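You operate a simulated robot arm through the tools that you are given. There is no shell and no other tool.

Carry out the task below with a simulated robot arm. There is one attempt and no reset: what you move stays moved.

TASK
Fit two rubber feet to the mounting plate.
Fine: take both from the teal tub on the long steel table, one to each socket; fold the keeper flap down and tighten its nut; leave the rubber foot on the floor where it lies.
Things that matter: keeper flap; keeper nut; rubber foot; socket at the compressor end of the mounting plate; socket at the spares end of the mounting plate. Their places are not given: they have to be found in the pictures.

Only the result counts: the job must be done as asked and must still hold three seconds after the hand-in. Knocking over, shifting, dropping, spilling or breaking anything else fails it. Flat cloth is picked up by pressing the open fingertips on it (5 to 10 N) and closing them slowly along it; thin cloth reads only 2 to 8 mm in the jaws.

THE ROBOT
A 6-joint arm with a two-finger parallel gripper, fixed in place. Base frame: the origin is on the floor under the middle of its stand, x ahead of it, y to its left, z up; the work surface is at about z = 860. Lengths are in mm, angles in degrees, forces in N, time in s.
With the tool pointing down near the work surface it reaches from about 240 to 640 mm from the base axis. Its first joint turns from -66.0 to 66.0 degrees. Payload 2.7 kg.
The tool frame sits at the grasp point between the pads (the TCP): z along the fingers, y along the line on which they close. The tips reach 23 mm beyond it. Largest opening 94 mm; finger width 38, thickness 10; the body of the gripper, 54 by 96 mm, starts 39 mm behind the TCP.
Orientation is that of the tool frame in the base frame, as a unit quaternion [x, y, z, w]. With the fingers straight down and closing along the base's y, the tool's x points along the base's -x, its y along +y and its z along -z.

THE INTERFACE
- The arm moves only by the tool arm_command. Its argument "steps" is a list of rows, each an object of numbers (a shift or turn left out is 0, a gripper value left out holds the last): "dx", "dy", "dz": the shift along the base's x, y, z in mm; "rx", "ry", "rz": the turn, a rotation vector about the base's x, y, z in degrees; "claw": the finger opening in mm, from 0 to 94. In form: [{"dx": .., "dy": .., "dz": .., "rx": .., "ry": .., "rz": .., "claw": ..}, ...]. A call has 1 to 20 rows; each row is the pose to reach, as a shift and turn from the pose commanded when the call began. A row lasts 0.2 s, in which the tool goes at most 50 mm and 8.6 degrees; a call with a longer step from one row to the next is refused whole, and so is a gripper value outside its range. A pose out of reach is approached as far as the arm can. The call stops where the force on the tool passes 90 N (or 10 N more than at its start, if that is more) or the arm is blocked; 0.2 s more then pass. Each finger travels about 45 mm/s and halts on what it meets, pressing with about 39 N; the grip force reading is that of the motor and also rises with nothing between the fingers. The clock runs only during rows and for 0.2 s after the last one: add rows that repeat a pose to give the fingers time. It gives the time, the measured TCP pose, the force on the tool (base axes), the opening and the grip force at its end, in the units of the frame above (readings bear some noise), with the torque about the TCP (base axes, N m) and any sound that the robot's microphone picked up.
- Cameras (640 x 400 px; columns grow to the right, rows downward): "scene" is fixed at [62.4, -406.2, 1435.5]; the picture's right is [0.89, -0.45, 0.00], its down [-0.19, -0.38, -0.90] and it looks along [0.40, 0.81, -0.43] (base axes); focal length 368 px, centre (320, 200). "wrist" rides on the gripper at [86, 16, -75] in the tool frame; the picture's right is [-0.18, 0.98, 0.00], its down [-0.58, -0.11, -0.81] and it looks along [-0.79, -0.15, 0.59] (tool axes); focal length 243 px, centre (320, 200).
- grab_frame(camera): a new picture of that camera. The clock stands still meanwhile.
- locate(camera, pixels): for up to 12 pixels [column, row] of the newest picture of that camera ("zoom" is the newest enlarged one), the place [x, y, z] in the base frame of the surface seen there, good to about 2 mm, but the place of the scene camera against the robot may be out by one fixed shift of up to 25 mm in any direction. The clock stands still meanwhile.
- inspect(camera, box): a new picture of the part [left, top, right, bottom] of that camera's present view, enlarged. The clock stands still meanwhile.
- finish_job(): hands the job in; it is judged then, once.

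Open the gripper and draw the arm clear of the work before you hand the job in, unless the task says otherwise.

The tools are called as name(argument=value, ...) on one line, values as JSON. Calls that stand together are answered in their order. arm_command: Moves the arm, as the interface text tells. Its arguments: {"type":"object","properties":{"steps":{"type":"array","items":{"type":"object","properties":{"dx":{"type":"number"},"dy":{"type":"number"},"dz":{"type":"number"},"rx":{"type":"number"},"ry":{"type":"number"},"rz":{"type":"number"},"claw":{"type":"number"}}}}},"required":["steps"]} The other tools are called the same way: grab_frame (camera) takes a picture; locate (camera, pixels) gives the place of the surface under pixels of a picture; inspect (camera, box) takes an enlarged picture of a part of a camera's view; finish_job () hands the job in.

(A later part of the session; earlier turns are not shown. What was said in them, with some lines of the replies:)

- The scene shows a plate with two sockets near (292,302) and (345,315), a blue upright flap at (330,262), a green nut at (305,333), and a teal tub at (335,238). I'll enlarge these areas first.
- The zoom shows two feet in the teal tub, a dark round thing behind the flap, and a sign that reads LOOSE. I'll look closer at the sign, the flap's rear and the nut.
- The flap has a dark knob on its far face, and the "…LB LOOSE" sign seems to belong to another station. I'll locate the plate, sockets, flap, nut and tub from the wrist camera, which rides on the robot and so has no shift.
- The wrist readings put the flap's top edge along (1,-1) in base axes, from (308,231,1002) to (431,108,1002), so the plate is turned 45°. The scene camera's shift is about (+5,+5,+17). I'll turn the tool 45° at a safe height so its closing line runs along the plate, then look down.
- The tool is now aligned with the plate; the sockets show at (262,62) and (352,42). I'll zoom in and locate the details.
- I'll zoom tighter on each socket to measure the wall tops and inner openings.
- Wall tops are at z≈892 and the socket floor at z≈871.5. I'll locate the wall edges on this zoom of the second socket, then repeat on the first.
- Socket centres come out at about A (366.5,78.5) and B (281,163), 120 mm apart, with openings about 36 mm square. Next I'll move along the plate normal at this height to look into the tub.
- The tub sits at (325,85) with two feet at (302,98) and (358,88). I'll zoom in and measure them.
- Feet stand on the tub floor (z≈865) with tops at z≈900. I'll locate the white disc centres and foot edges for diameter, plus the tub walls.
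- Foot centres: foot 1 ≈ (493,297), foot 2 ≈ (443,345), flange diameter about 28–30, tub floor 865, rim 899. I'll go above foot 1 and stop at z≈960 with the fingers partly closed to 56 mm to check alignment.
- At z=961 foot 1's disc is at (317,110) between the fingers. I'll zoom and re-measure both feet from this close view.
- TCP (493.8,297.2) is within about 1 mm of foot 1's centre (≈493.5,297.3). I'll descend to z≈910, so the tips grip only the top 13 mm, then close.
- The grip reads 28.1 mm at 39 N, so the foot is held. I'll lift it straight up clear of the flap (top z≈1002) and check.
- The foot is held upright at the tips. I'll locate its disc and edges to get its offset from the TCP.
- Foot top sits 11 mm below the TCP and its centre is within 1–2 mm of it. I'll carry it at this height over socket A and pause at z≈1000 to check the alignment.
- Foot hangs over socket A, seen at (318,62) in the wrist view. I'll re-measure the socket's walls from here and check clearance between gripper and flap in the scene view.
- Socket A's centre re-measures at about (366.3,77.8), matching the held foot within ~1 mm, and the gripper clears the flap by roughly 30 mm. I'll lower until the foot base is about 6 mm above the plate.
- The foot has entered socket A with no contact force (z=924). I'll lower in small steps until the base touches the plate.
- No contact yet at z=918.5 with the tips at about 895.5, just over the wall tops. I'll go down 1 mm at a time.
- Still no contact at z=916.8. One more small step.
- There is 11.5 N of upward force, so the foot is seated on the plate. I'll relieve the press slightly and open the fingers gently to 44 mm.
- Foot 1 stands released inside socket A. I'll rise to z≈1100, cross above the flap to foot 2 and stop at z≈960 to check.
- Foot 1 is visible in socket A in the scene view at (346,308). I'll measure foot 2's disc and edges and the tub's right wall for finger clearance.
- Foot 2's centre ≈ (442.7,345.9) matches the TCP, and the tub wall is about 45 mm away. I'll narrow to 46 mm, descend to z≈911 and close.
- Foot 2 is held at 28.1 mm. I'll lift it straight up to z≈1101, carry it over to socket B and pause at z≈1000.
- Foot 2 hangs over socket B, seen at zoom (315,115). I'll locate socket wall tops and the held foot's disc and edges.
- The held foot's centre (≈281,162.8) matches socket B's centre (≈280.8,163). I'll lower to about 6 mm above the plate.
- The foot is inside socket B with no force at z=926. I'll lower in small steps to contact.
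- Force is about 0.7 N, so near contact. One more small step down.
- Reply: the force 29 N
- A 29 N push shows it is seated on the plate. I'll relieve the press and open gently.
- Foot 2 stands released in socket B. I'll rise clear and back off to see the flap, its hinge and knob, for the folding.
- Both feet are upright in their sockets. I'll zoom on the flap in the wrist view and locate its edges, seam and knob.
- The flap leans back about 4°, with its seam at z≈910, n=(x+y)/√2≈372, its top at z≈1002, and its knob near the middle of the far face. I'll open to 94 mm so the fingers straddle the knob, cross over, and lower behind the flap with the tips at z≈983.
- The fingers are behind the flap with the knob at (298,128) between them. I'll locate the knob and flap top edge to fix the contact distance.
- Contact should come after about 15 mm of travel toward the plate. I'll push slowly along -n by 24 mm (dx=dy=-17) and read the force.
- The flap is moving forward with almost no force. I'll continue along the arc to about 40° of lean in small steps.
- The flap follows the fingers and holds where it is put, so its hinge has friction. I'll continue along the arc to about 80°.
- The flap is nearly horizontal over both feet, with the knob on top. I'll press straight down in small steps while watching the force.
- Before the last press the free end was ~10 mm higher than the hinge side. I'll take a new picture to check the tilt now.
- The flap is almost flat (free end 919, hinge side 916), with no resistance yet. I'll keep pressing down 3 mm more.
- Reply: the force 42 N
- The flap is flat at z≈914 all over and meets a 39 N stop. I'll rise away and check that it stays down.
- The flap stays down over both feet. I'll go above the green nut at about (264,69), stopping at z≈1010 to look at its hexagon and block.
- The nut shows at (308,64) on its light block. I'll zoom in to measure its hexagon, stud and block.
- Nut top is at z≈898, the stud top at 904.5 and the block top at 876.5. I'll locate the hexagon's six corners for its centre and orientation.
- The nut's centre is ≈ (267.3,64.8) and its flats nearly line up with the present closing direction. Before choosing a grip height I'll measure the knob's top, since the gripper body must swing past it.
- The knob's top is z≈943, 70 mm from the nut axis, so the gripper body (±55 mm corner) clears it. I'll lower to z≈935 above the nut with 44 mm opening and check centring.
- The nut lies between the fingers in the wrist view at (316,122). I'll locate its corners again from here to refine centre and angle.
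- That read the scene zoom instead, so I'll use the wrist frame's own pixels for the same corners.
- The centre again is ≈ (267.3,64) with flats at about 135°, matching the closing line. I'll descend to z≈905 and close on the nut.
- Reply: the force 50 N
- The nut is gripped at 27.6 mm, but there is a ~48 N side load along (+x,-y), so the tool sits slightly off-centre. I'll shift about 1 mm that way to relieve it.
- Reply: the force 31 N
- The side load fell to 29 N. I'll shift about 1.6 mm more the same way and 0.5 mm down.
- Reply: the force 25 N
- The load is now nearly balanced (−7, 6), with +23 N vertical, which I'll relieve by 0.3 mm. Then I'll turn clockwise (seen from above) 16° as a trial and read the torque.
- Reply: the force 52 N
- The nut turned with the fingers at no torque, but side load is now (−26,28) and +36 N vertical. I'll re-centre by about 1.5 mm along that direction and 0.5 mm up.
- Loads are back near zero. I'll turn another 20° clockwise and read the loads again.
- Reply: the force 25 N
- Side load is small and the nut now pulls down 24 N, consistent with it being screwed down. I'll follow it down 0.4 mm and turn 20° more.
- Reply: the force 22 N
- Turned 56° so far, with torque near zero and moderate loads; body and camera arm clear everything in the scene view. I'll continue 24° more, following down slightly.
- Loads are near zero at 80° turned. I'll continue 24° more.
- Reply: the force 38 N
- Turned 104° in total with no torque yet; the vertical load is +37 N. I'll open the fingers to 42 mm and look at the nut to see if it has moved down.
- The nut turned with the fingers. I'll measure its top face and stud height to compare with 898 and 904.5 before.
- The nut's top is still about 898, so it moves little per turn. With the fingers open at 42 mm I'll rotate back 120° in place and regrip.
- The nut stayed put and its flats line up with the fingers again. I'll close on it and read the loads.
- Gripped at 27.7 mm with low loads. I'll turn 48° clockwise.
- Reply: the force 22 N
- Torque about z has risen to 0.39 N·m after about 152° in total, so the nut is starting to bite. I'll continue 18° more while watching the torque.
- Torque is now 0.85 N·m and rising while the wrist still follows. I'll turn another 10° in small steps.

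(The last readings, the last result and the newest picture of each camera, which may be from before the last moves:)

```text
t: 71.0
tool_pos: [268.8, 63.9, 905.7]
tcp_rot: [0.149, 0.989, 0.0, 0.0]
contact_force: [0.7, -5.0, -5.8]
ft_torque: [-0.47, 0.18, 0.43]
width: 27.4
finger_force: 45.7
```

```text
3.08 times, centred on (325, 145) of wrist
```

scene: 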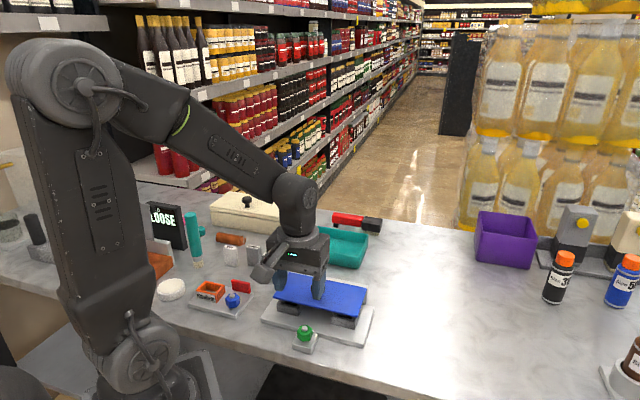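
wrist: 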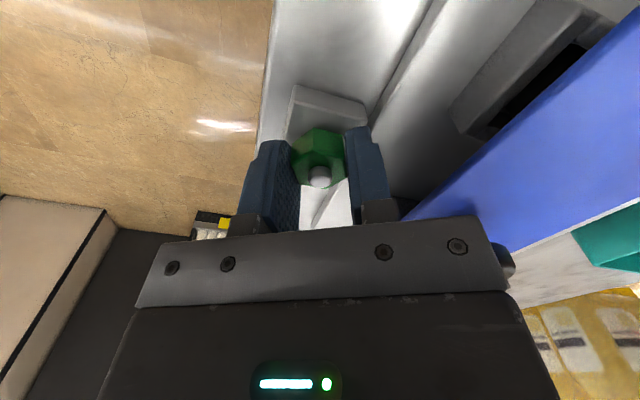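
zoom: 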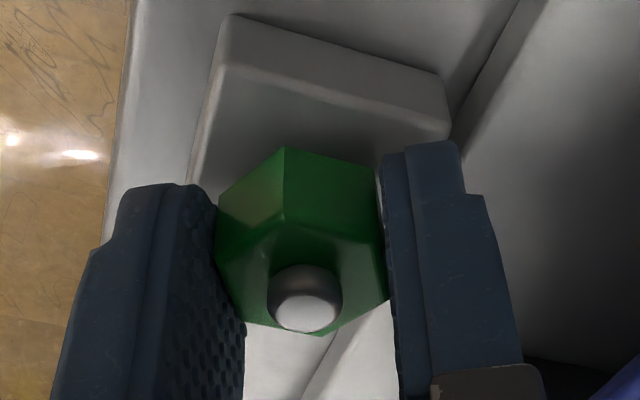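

Torque reads 0.43 and the width is still 27.4 mm, so the fingers remain on the flats. I'll turn another 12° and see whether the nut still follows.

arm_command(steps=[{"rz": -3}, {"rz": -6}, {"rz": -9}, {"rz": -12}, {"rz": -12}])

inspect(camera="wrist", box=[270, 80, 380, 210])

```text
t: 72.2
tool_pos: [267.9, 64.4, 905.7]
tcp_rot: [0.251, 0.968, 0.001, 0.0]
contact_force: [-3.5, -8.0, 2.3]
ft_torque: [-0.13, -0.01, 0.07]
width: 26.8
finger_force: 44.9
```

```text
3.08 times, centred on (325, 145) of wrist
```

zoom: 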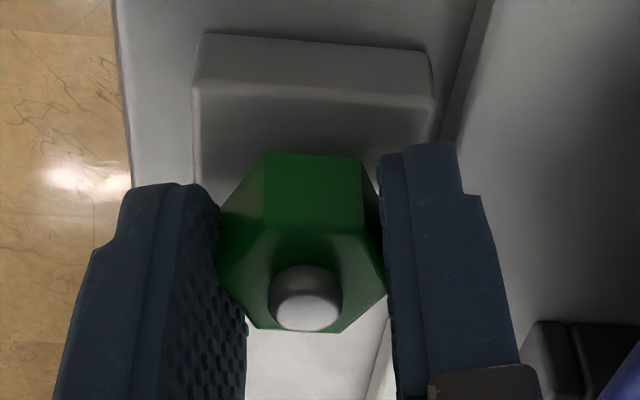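

The nut has lagged about 9° behind the fingers (its corners rotated in the view), so it now resists and the fingers slip. I'll open and look at where the nut rests.

arm_command(steps=[{"claw": 34}, {"claw": 42}, {"claw": 42}, {"claw": 42}])

grab_frame(camera="wrist")

inspect(camera="wrist", box=[270, 80, 380, 210])

inspect(camera="scene", box=[120, 180, 230, 260])

```text
t: 73.2
tool_pos: [268.2, 63.7, 906.9]
tcp_rot: [0.25, 0.968, 0.001, 0.001]
contact_force: [-0.2, 0.2, -0.4]
ft_torque: [0.01, -0.01, -0.03]
width: 42.2
finger_force: 0.1
```

```text
taken
```

wrist: 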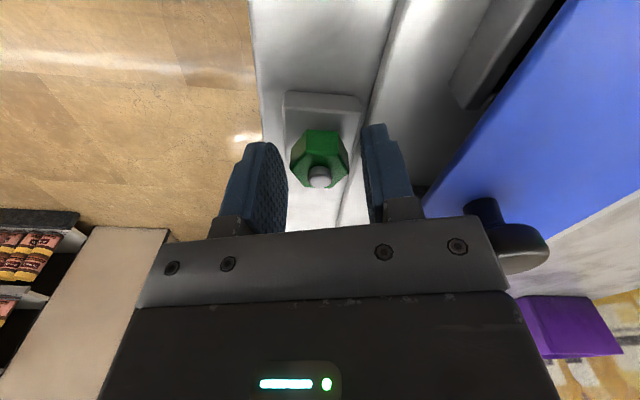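

```text
3.08 times, centred on (325, 145) of wrist
```

zoom: 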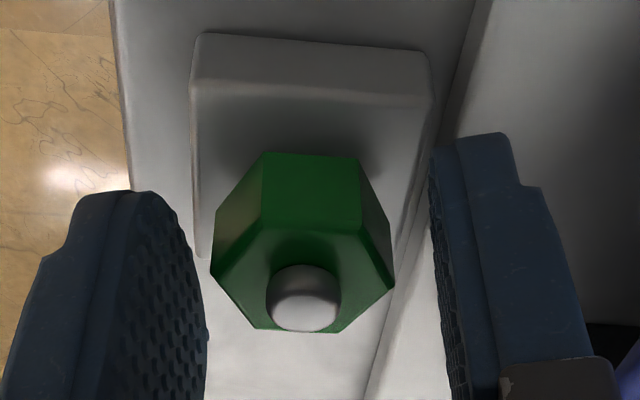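

```text
5.00 times, centred on (175, 220) of scene
```

zoom: 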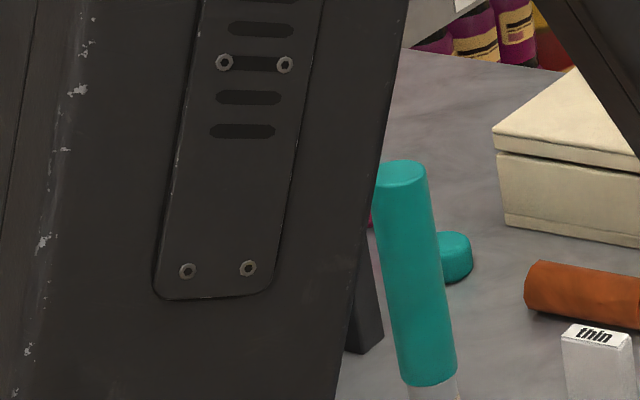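

The nut's flat is again parallel to the block's edge, so it has turned about 180° and then stopped against the slipping fingers. I'll realign the fingers to its flats (14° back), regrip and test whether it is tight.

arm_command(steps=[{"rz": 7}, {"rz": 14}, {"rz": 14}, {"rz": 14, "claw": 34}, {"rz": 14, "claw": 15}, {"rz": 14, "claw": 15}, {"rz": 14, "claw": 15}, {"rz": 14, "claw": 15}])

inspect(camera="wrist", box=[270, 80, 380, 210])

```text
t: 75.0
tool_pos: [267.8, 63.8, 906.1]
tcp_rot: [0.132, 0.991, 0.0, 0.0]
contact_force: [0.6, -5.5, 2.1]
ft_torque: [-0.52, 0.04, 0.1]
width: 27.5
finger_force: 44.8
```

```text
3.08 times, centred on (325, 145) of wrist
```

zoom: 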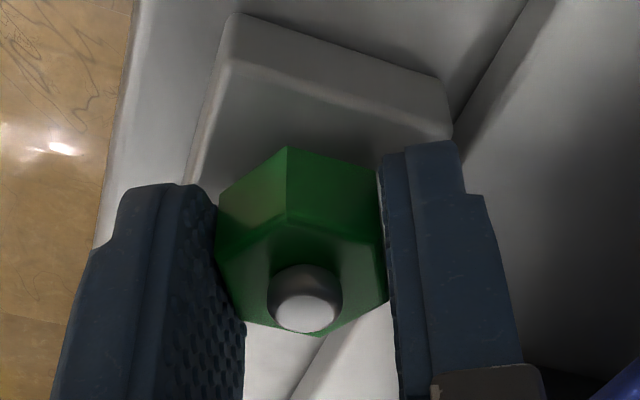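

Regripped squarely on the flats (27.5 mm). I'll turn 6° clockwise slowly and read the torque.

arm_command(steps=[{"rz": -2}, {"rz": -4}, {"rz": -6}, {"rz": -6}])

inspect(camera="wrist", box=[270, 80, 380, 210])

```text
t: 76.0
tool_pos: [267.9, 65.4, 907.0]
tcp_rot: [0.183, 0.983, -0.001, 0.0]
contact_force: [-0.2, -3.4, 0.8]
ft_torque: [-0.45, 0.19, 0.34]
width: 27.6
finger_force: 45.2
```

```text
3.08 times, centred on (325, 145) of wrist
```

zoom: 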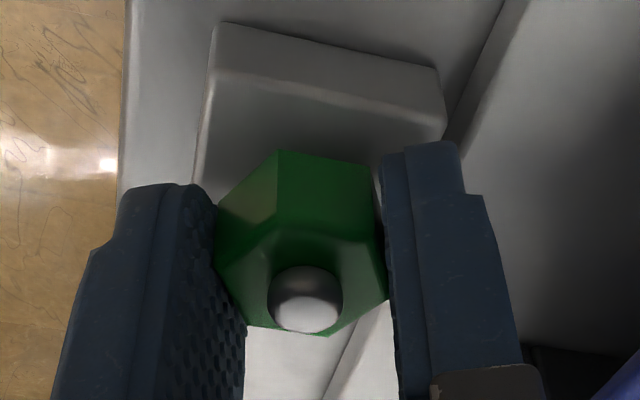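

The nut stayed still relative to the block while the fingers crept around it (torque 0.34), which suggests it is at its stop. I'll push 10° further to confirm it no longer turns.

arm_command(steps=[{"rz": -5}, {"rz": -10}])

grab_frame(camera="wrist")

inspect(camera="wrist", box=[270, 80, 380, 210])

```text
t: 76.6
tool_pos: [268.0, 64.4, 905.2]
tcp_rot: [0.267, 0.964, 0.001, 0.0]
contact_force: [-0.3, -6.3, 4.0]
ft_torque: [-0.24, -0.02, 0.62]
width: 26.8
finger_force: 45.3
```

```text
taken
```

wrist: 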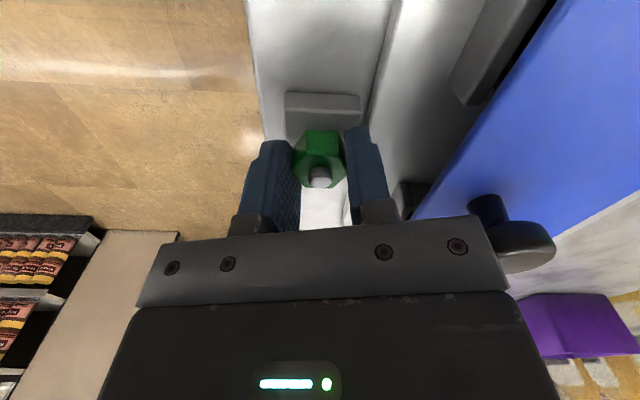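

```text
3.08 times, centred on (325, 145) of wrist
```

zoom: 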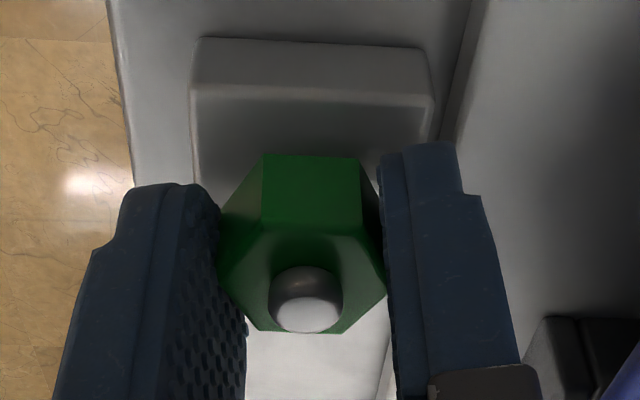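

The nut kept its alignment with the block while the fingers slid another 10° at 0.62 N·m, so it is at its stop and tight. I'll open, rise clear and check everything from the scene camera.

arm_command(steps=[{"claw": 34}, {"claw": 48}, {"claw": 48}, {"claw": 48, "dz": 10}, {"claw": 48, "dz": 40}, {"claw": 48, "dz": 80}, {"claw": 48, "dz": 120}, {"claw": 48, "dz": 160}, {"claw": 48, "dz": 190}, {"claw": 48, "dz": 190, "rz": 8}, {"claw": 48, "dz": 190, "rz": 16}, {"claw": 48, "dz": 190, "rz": 24}, {"claw": 48, "dz": 190, "rz": 31}, {"claw": 48, "dz": 190, "rz": 31}])

grab_frame(camera="scene")

grab_frame(camera="wrist")

inspect(camera="scene", box=[280, 310, 340, 360])

inspect(camera="scene", box=[240, 220, 400, 370])

```text
t: 79.6
tool_pos: [268.9, 63.9, 1095.1]
tcp_rot: [0.0, 1.0, 0.002, 0.0]
contact_force: [-0.5, -0.4, 0.0]
ft_torque: [0.02, 0.04, 0.0]
width: 47.8
finger_force: 0.0
```

```text
taken
```

scene: 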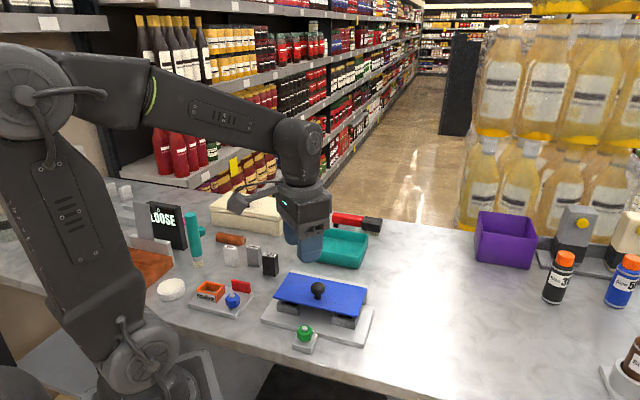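

```text
taken
```

wrist: 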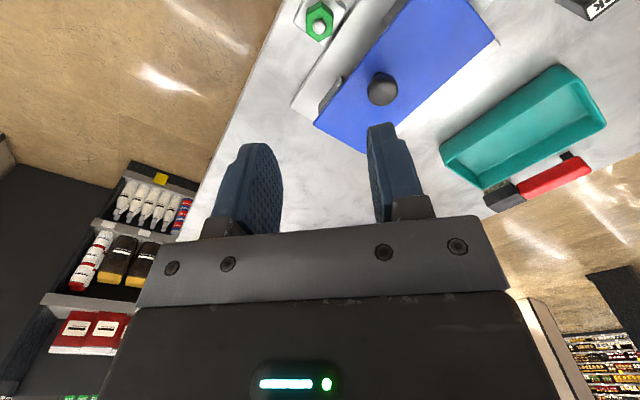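

```text
8.00 times, centred on (310, 335) of scene
```

zoom: 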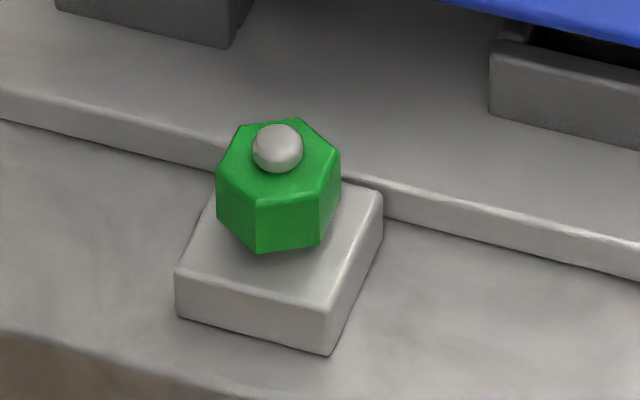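

```text
2.67 times, centred on (320, 295) of scene
```

zoom: 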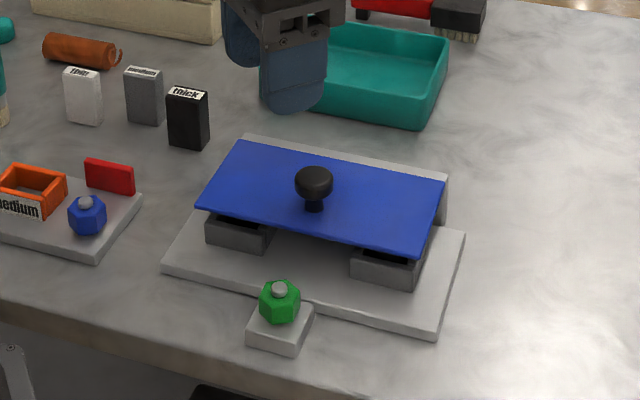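

The nut rests square to its block after a half turn (180°), the flap lies flat, and the neighbouring items look unmoved. I'll verify the flap's level and look for the feet under it.

locate(camera="wrist", pixels=[[400, 30], [340, 105], [360, 120], [440, 90], [460, 30], [325, 120], [410, 120], [320, 25]])

inspect(camera="scene", box=[270, 290, 370, 340])

inspect(camera="wrist", box=[280, 0, 500, 160])

```text
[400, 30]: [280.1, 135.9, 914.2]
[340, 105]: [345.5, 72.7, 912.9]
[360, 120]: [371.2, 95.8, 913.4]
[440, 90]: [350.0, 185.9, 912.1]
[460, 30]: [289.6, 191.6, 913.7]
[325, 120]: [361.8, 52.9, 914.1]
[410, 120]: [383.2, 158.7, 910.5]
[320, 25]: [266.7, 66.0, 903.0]
```

```text
6.40 times, centred on (320, 315) of scene
```

zoom: 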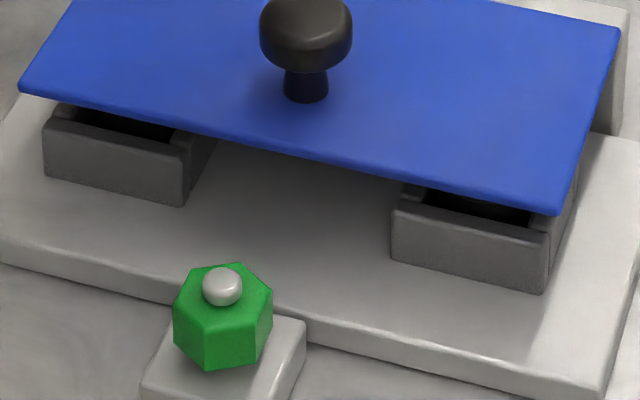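

```text
2.50 times, centred on (390, 80) of wrist
```

zoom: 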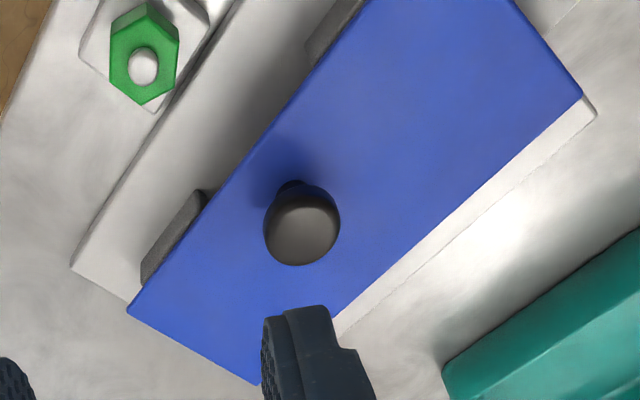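

The flap is level at z≈913.5 across its width, and dark feet are visible in both sockets beneath it. I'll open the gripper fully and draw the arm back up near its start pose.

arm_command(steps=[{"dz": 20, "claw": 94}, {"dz": 50, "dy": 20}, {"dz": 80, "dy": 50}, {"dz": 100, "dy": 85}, {"dz": 100, "dy": 115}, {"dz": 100, "dy": 133}, {"dz": 100, "dy": 133}, {"dz": 100, "dy": 133}])

grab_frame(camera="scene")

grab_frame(camera="wrist")

```text
t: 81.4
tool_pos: [269.6, 197.0, 1195.6]
tcp_rot: [0.001, 1.0, 0.0, 0.0]
contact_force: [0.2, 0.4, 0.7]
ft_torque: [-0.02, 0.01, 0.01]
width: 94.2
finger_force: 0.0
```

```text
taken
```

scene: 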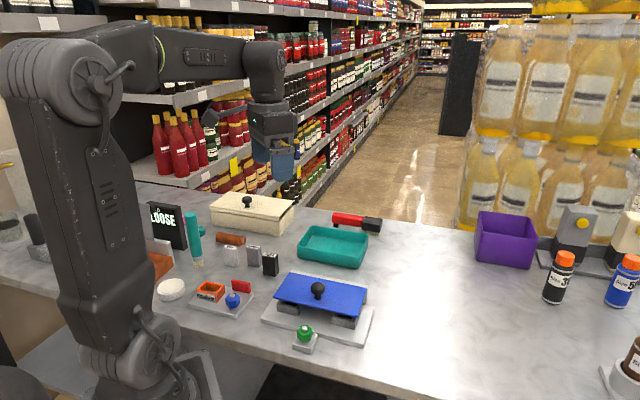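

```text
taken
```

wrist: 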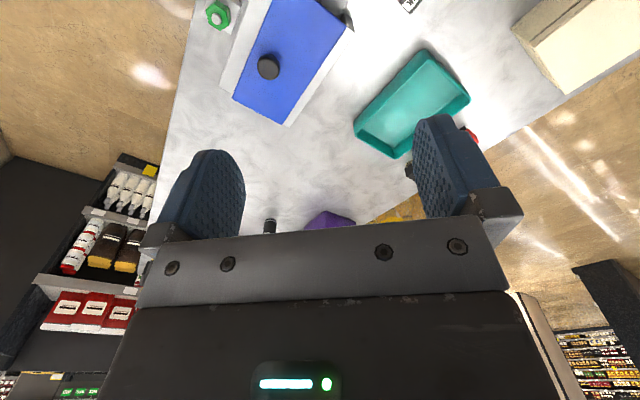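

The arm is clear with the gripper open, the tub is empty, and the flap is down. The LOOSE sign is still lit, so I'll check its full text to be sure it isn't about this nut.

inspect(camera="scene", box=[135, 190, 215, 240])

inspect(camera="scene", box=[290, 320, 320, 355])

```text
8.00 times, centred on (175, 215) of scene
```

zoom: 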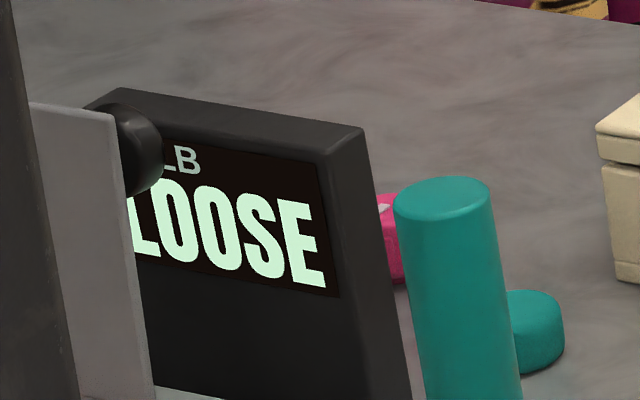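

```text
11.43 times, centred on (305, 338) of scene
```

zoom: 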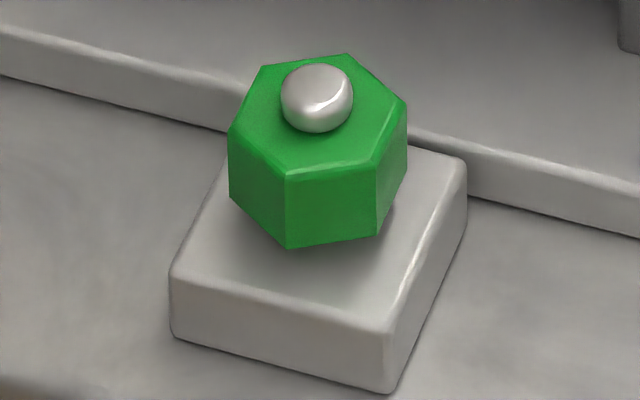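

The label ends in "…LB", probably BULB, but I'd like to read it whole. I'll turn the wrist at this height so its camera faces the sign.

arm_command(steps=[{"rz": 8}, {"rz": 16}, {"rz": 24}, {"rz": 32}, {"rz": 40}, {"rz": 48}, {"rz": 56}, {"rz": 64}, {"rz": 72}, {"rz": 80}, {"rz": 80}])

grab_frame(camera="wrist")

```text
t: 83.8
tool_pos: [267.8, 196.5, 1196.6]
tcp_rot: [-0.643, 0.766, 0.001, 0.0]
contact_force: [0.4, -0.6, 0.5]
ft_torque: [0.01, 0.01, -0.02]
width: 94.1
finger_force: 0.2
```

```text
taken
```

wrist: 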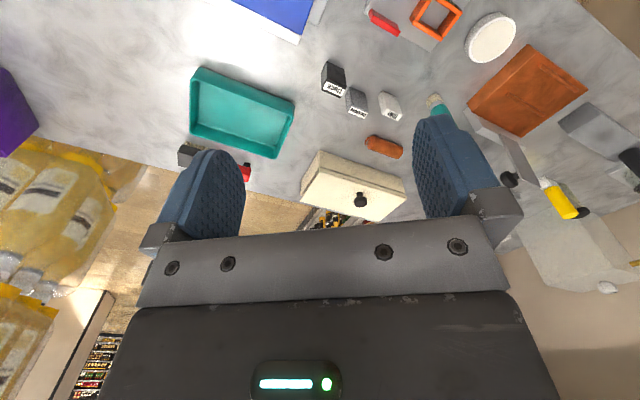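

The sign is behind the right finger near (440,150). I'll turn 24° more to bring it between the fingers.

arm_command(steps=[{"rz": 8}, {"rz": 16}, {"rz": 24}, {"rz": 30}, {"rz": 30}])

grab_frame(camera="wrist")

inspect(camera="wrist", box=[300, 60, 440, 200])

```text
t: 85.0
tool_pos: [268.4, 197.5, 1194.7]
tcp_rot: [0.82, -0.573, 0.0, 0.0]
contact_force: [-0.1, 0.0, -1.0]
ft_torque: [0.02, 0.0, 0.04]
width: 93.9
finger_force: 0.1
```

```text
taken
```

wrist: 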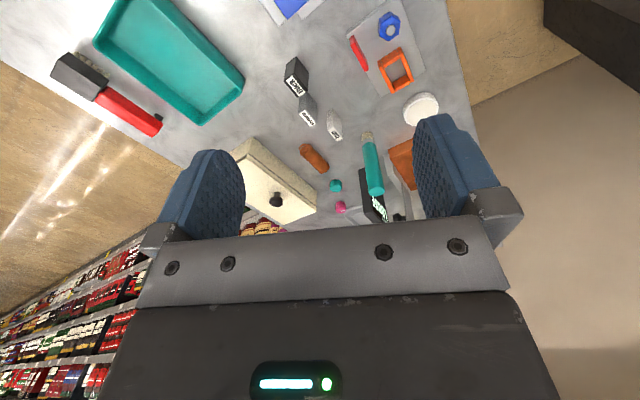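

```text
2.86 times, centred on (370, 130) of wrist
```

zoom: 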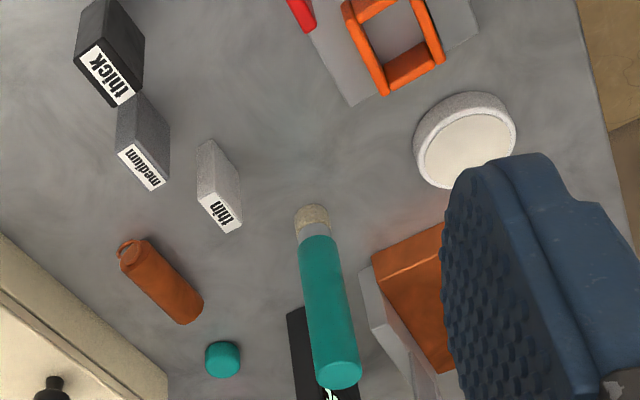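

inspect(camera="wrist", box=[335, 180, 420, 235])

```text
7.27 times, centred on (378, 208) of wrist
```

zoom: 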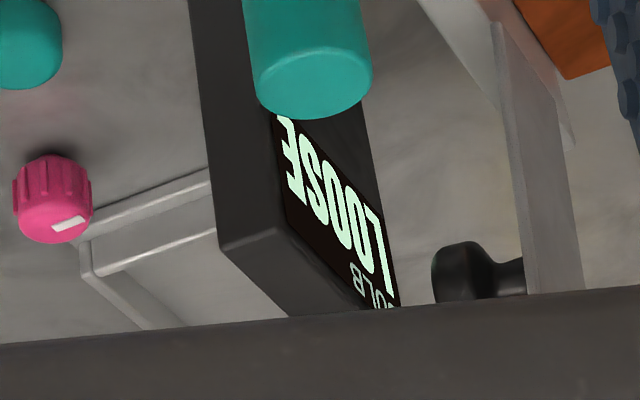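

The sign reads "…ULB LOOSE" (BULB), so it belongs to another station and not to this nut. Both feet are in their sockets, the flap is down, the nut is at its stop, and the arm is clear with the gripper open, so I'm handing in.

finish_job()

```text
The job is handed in.
```

I fitted both rubber feet from the teal tub, one in each socket of the mounting plate, then folded the keeper flap down and tightened its nut. The job is handed in, but I haven't seen the verdict.

- **Feet:** each one touched the plate when I lowered it and stood upright after I let go. Both were still visible in their sockets under the folded flap.
- **Flap:** it lies level at about z = 914 and stayed down after I released it.
- **Nut:** it turned about 180° clockwise. After that, two more tries only made the fingers slip around it, with the torque having peaked at about 0.85 N·m. I took that as tight, but nothing showed it directly: the nut didn't visibly move down and there was no sound.
- **Everything else:** I never went near the foot on the floor, and nothing else looked moved in the final pictures. The lit "LOOSE" sign reads "…ULB LOOSE", so it looks like a bulb station's sign, not this nut's.

The arm ended clear of the work with the gripper open.
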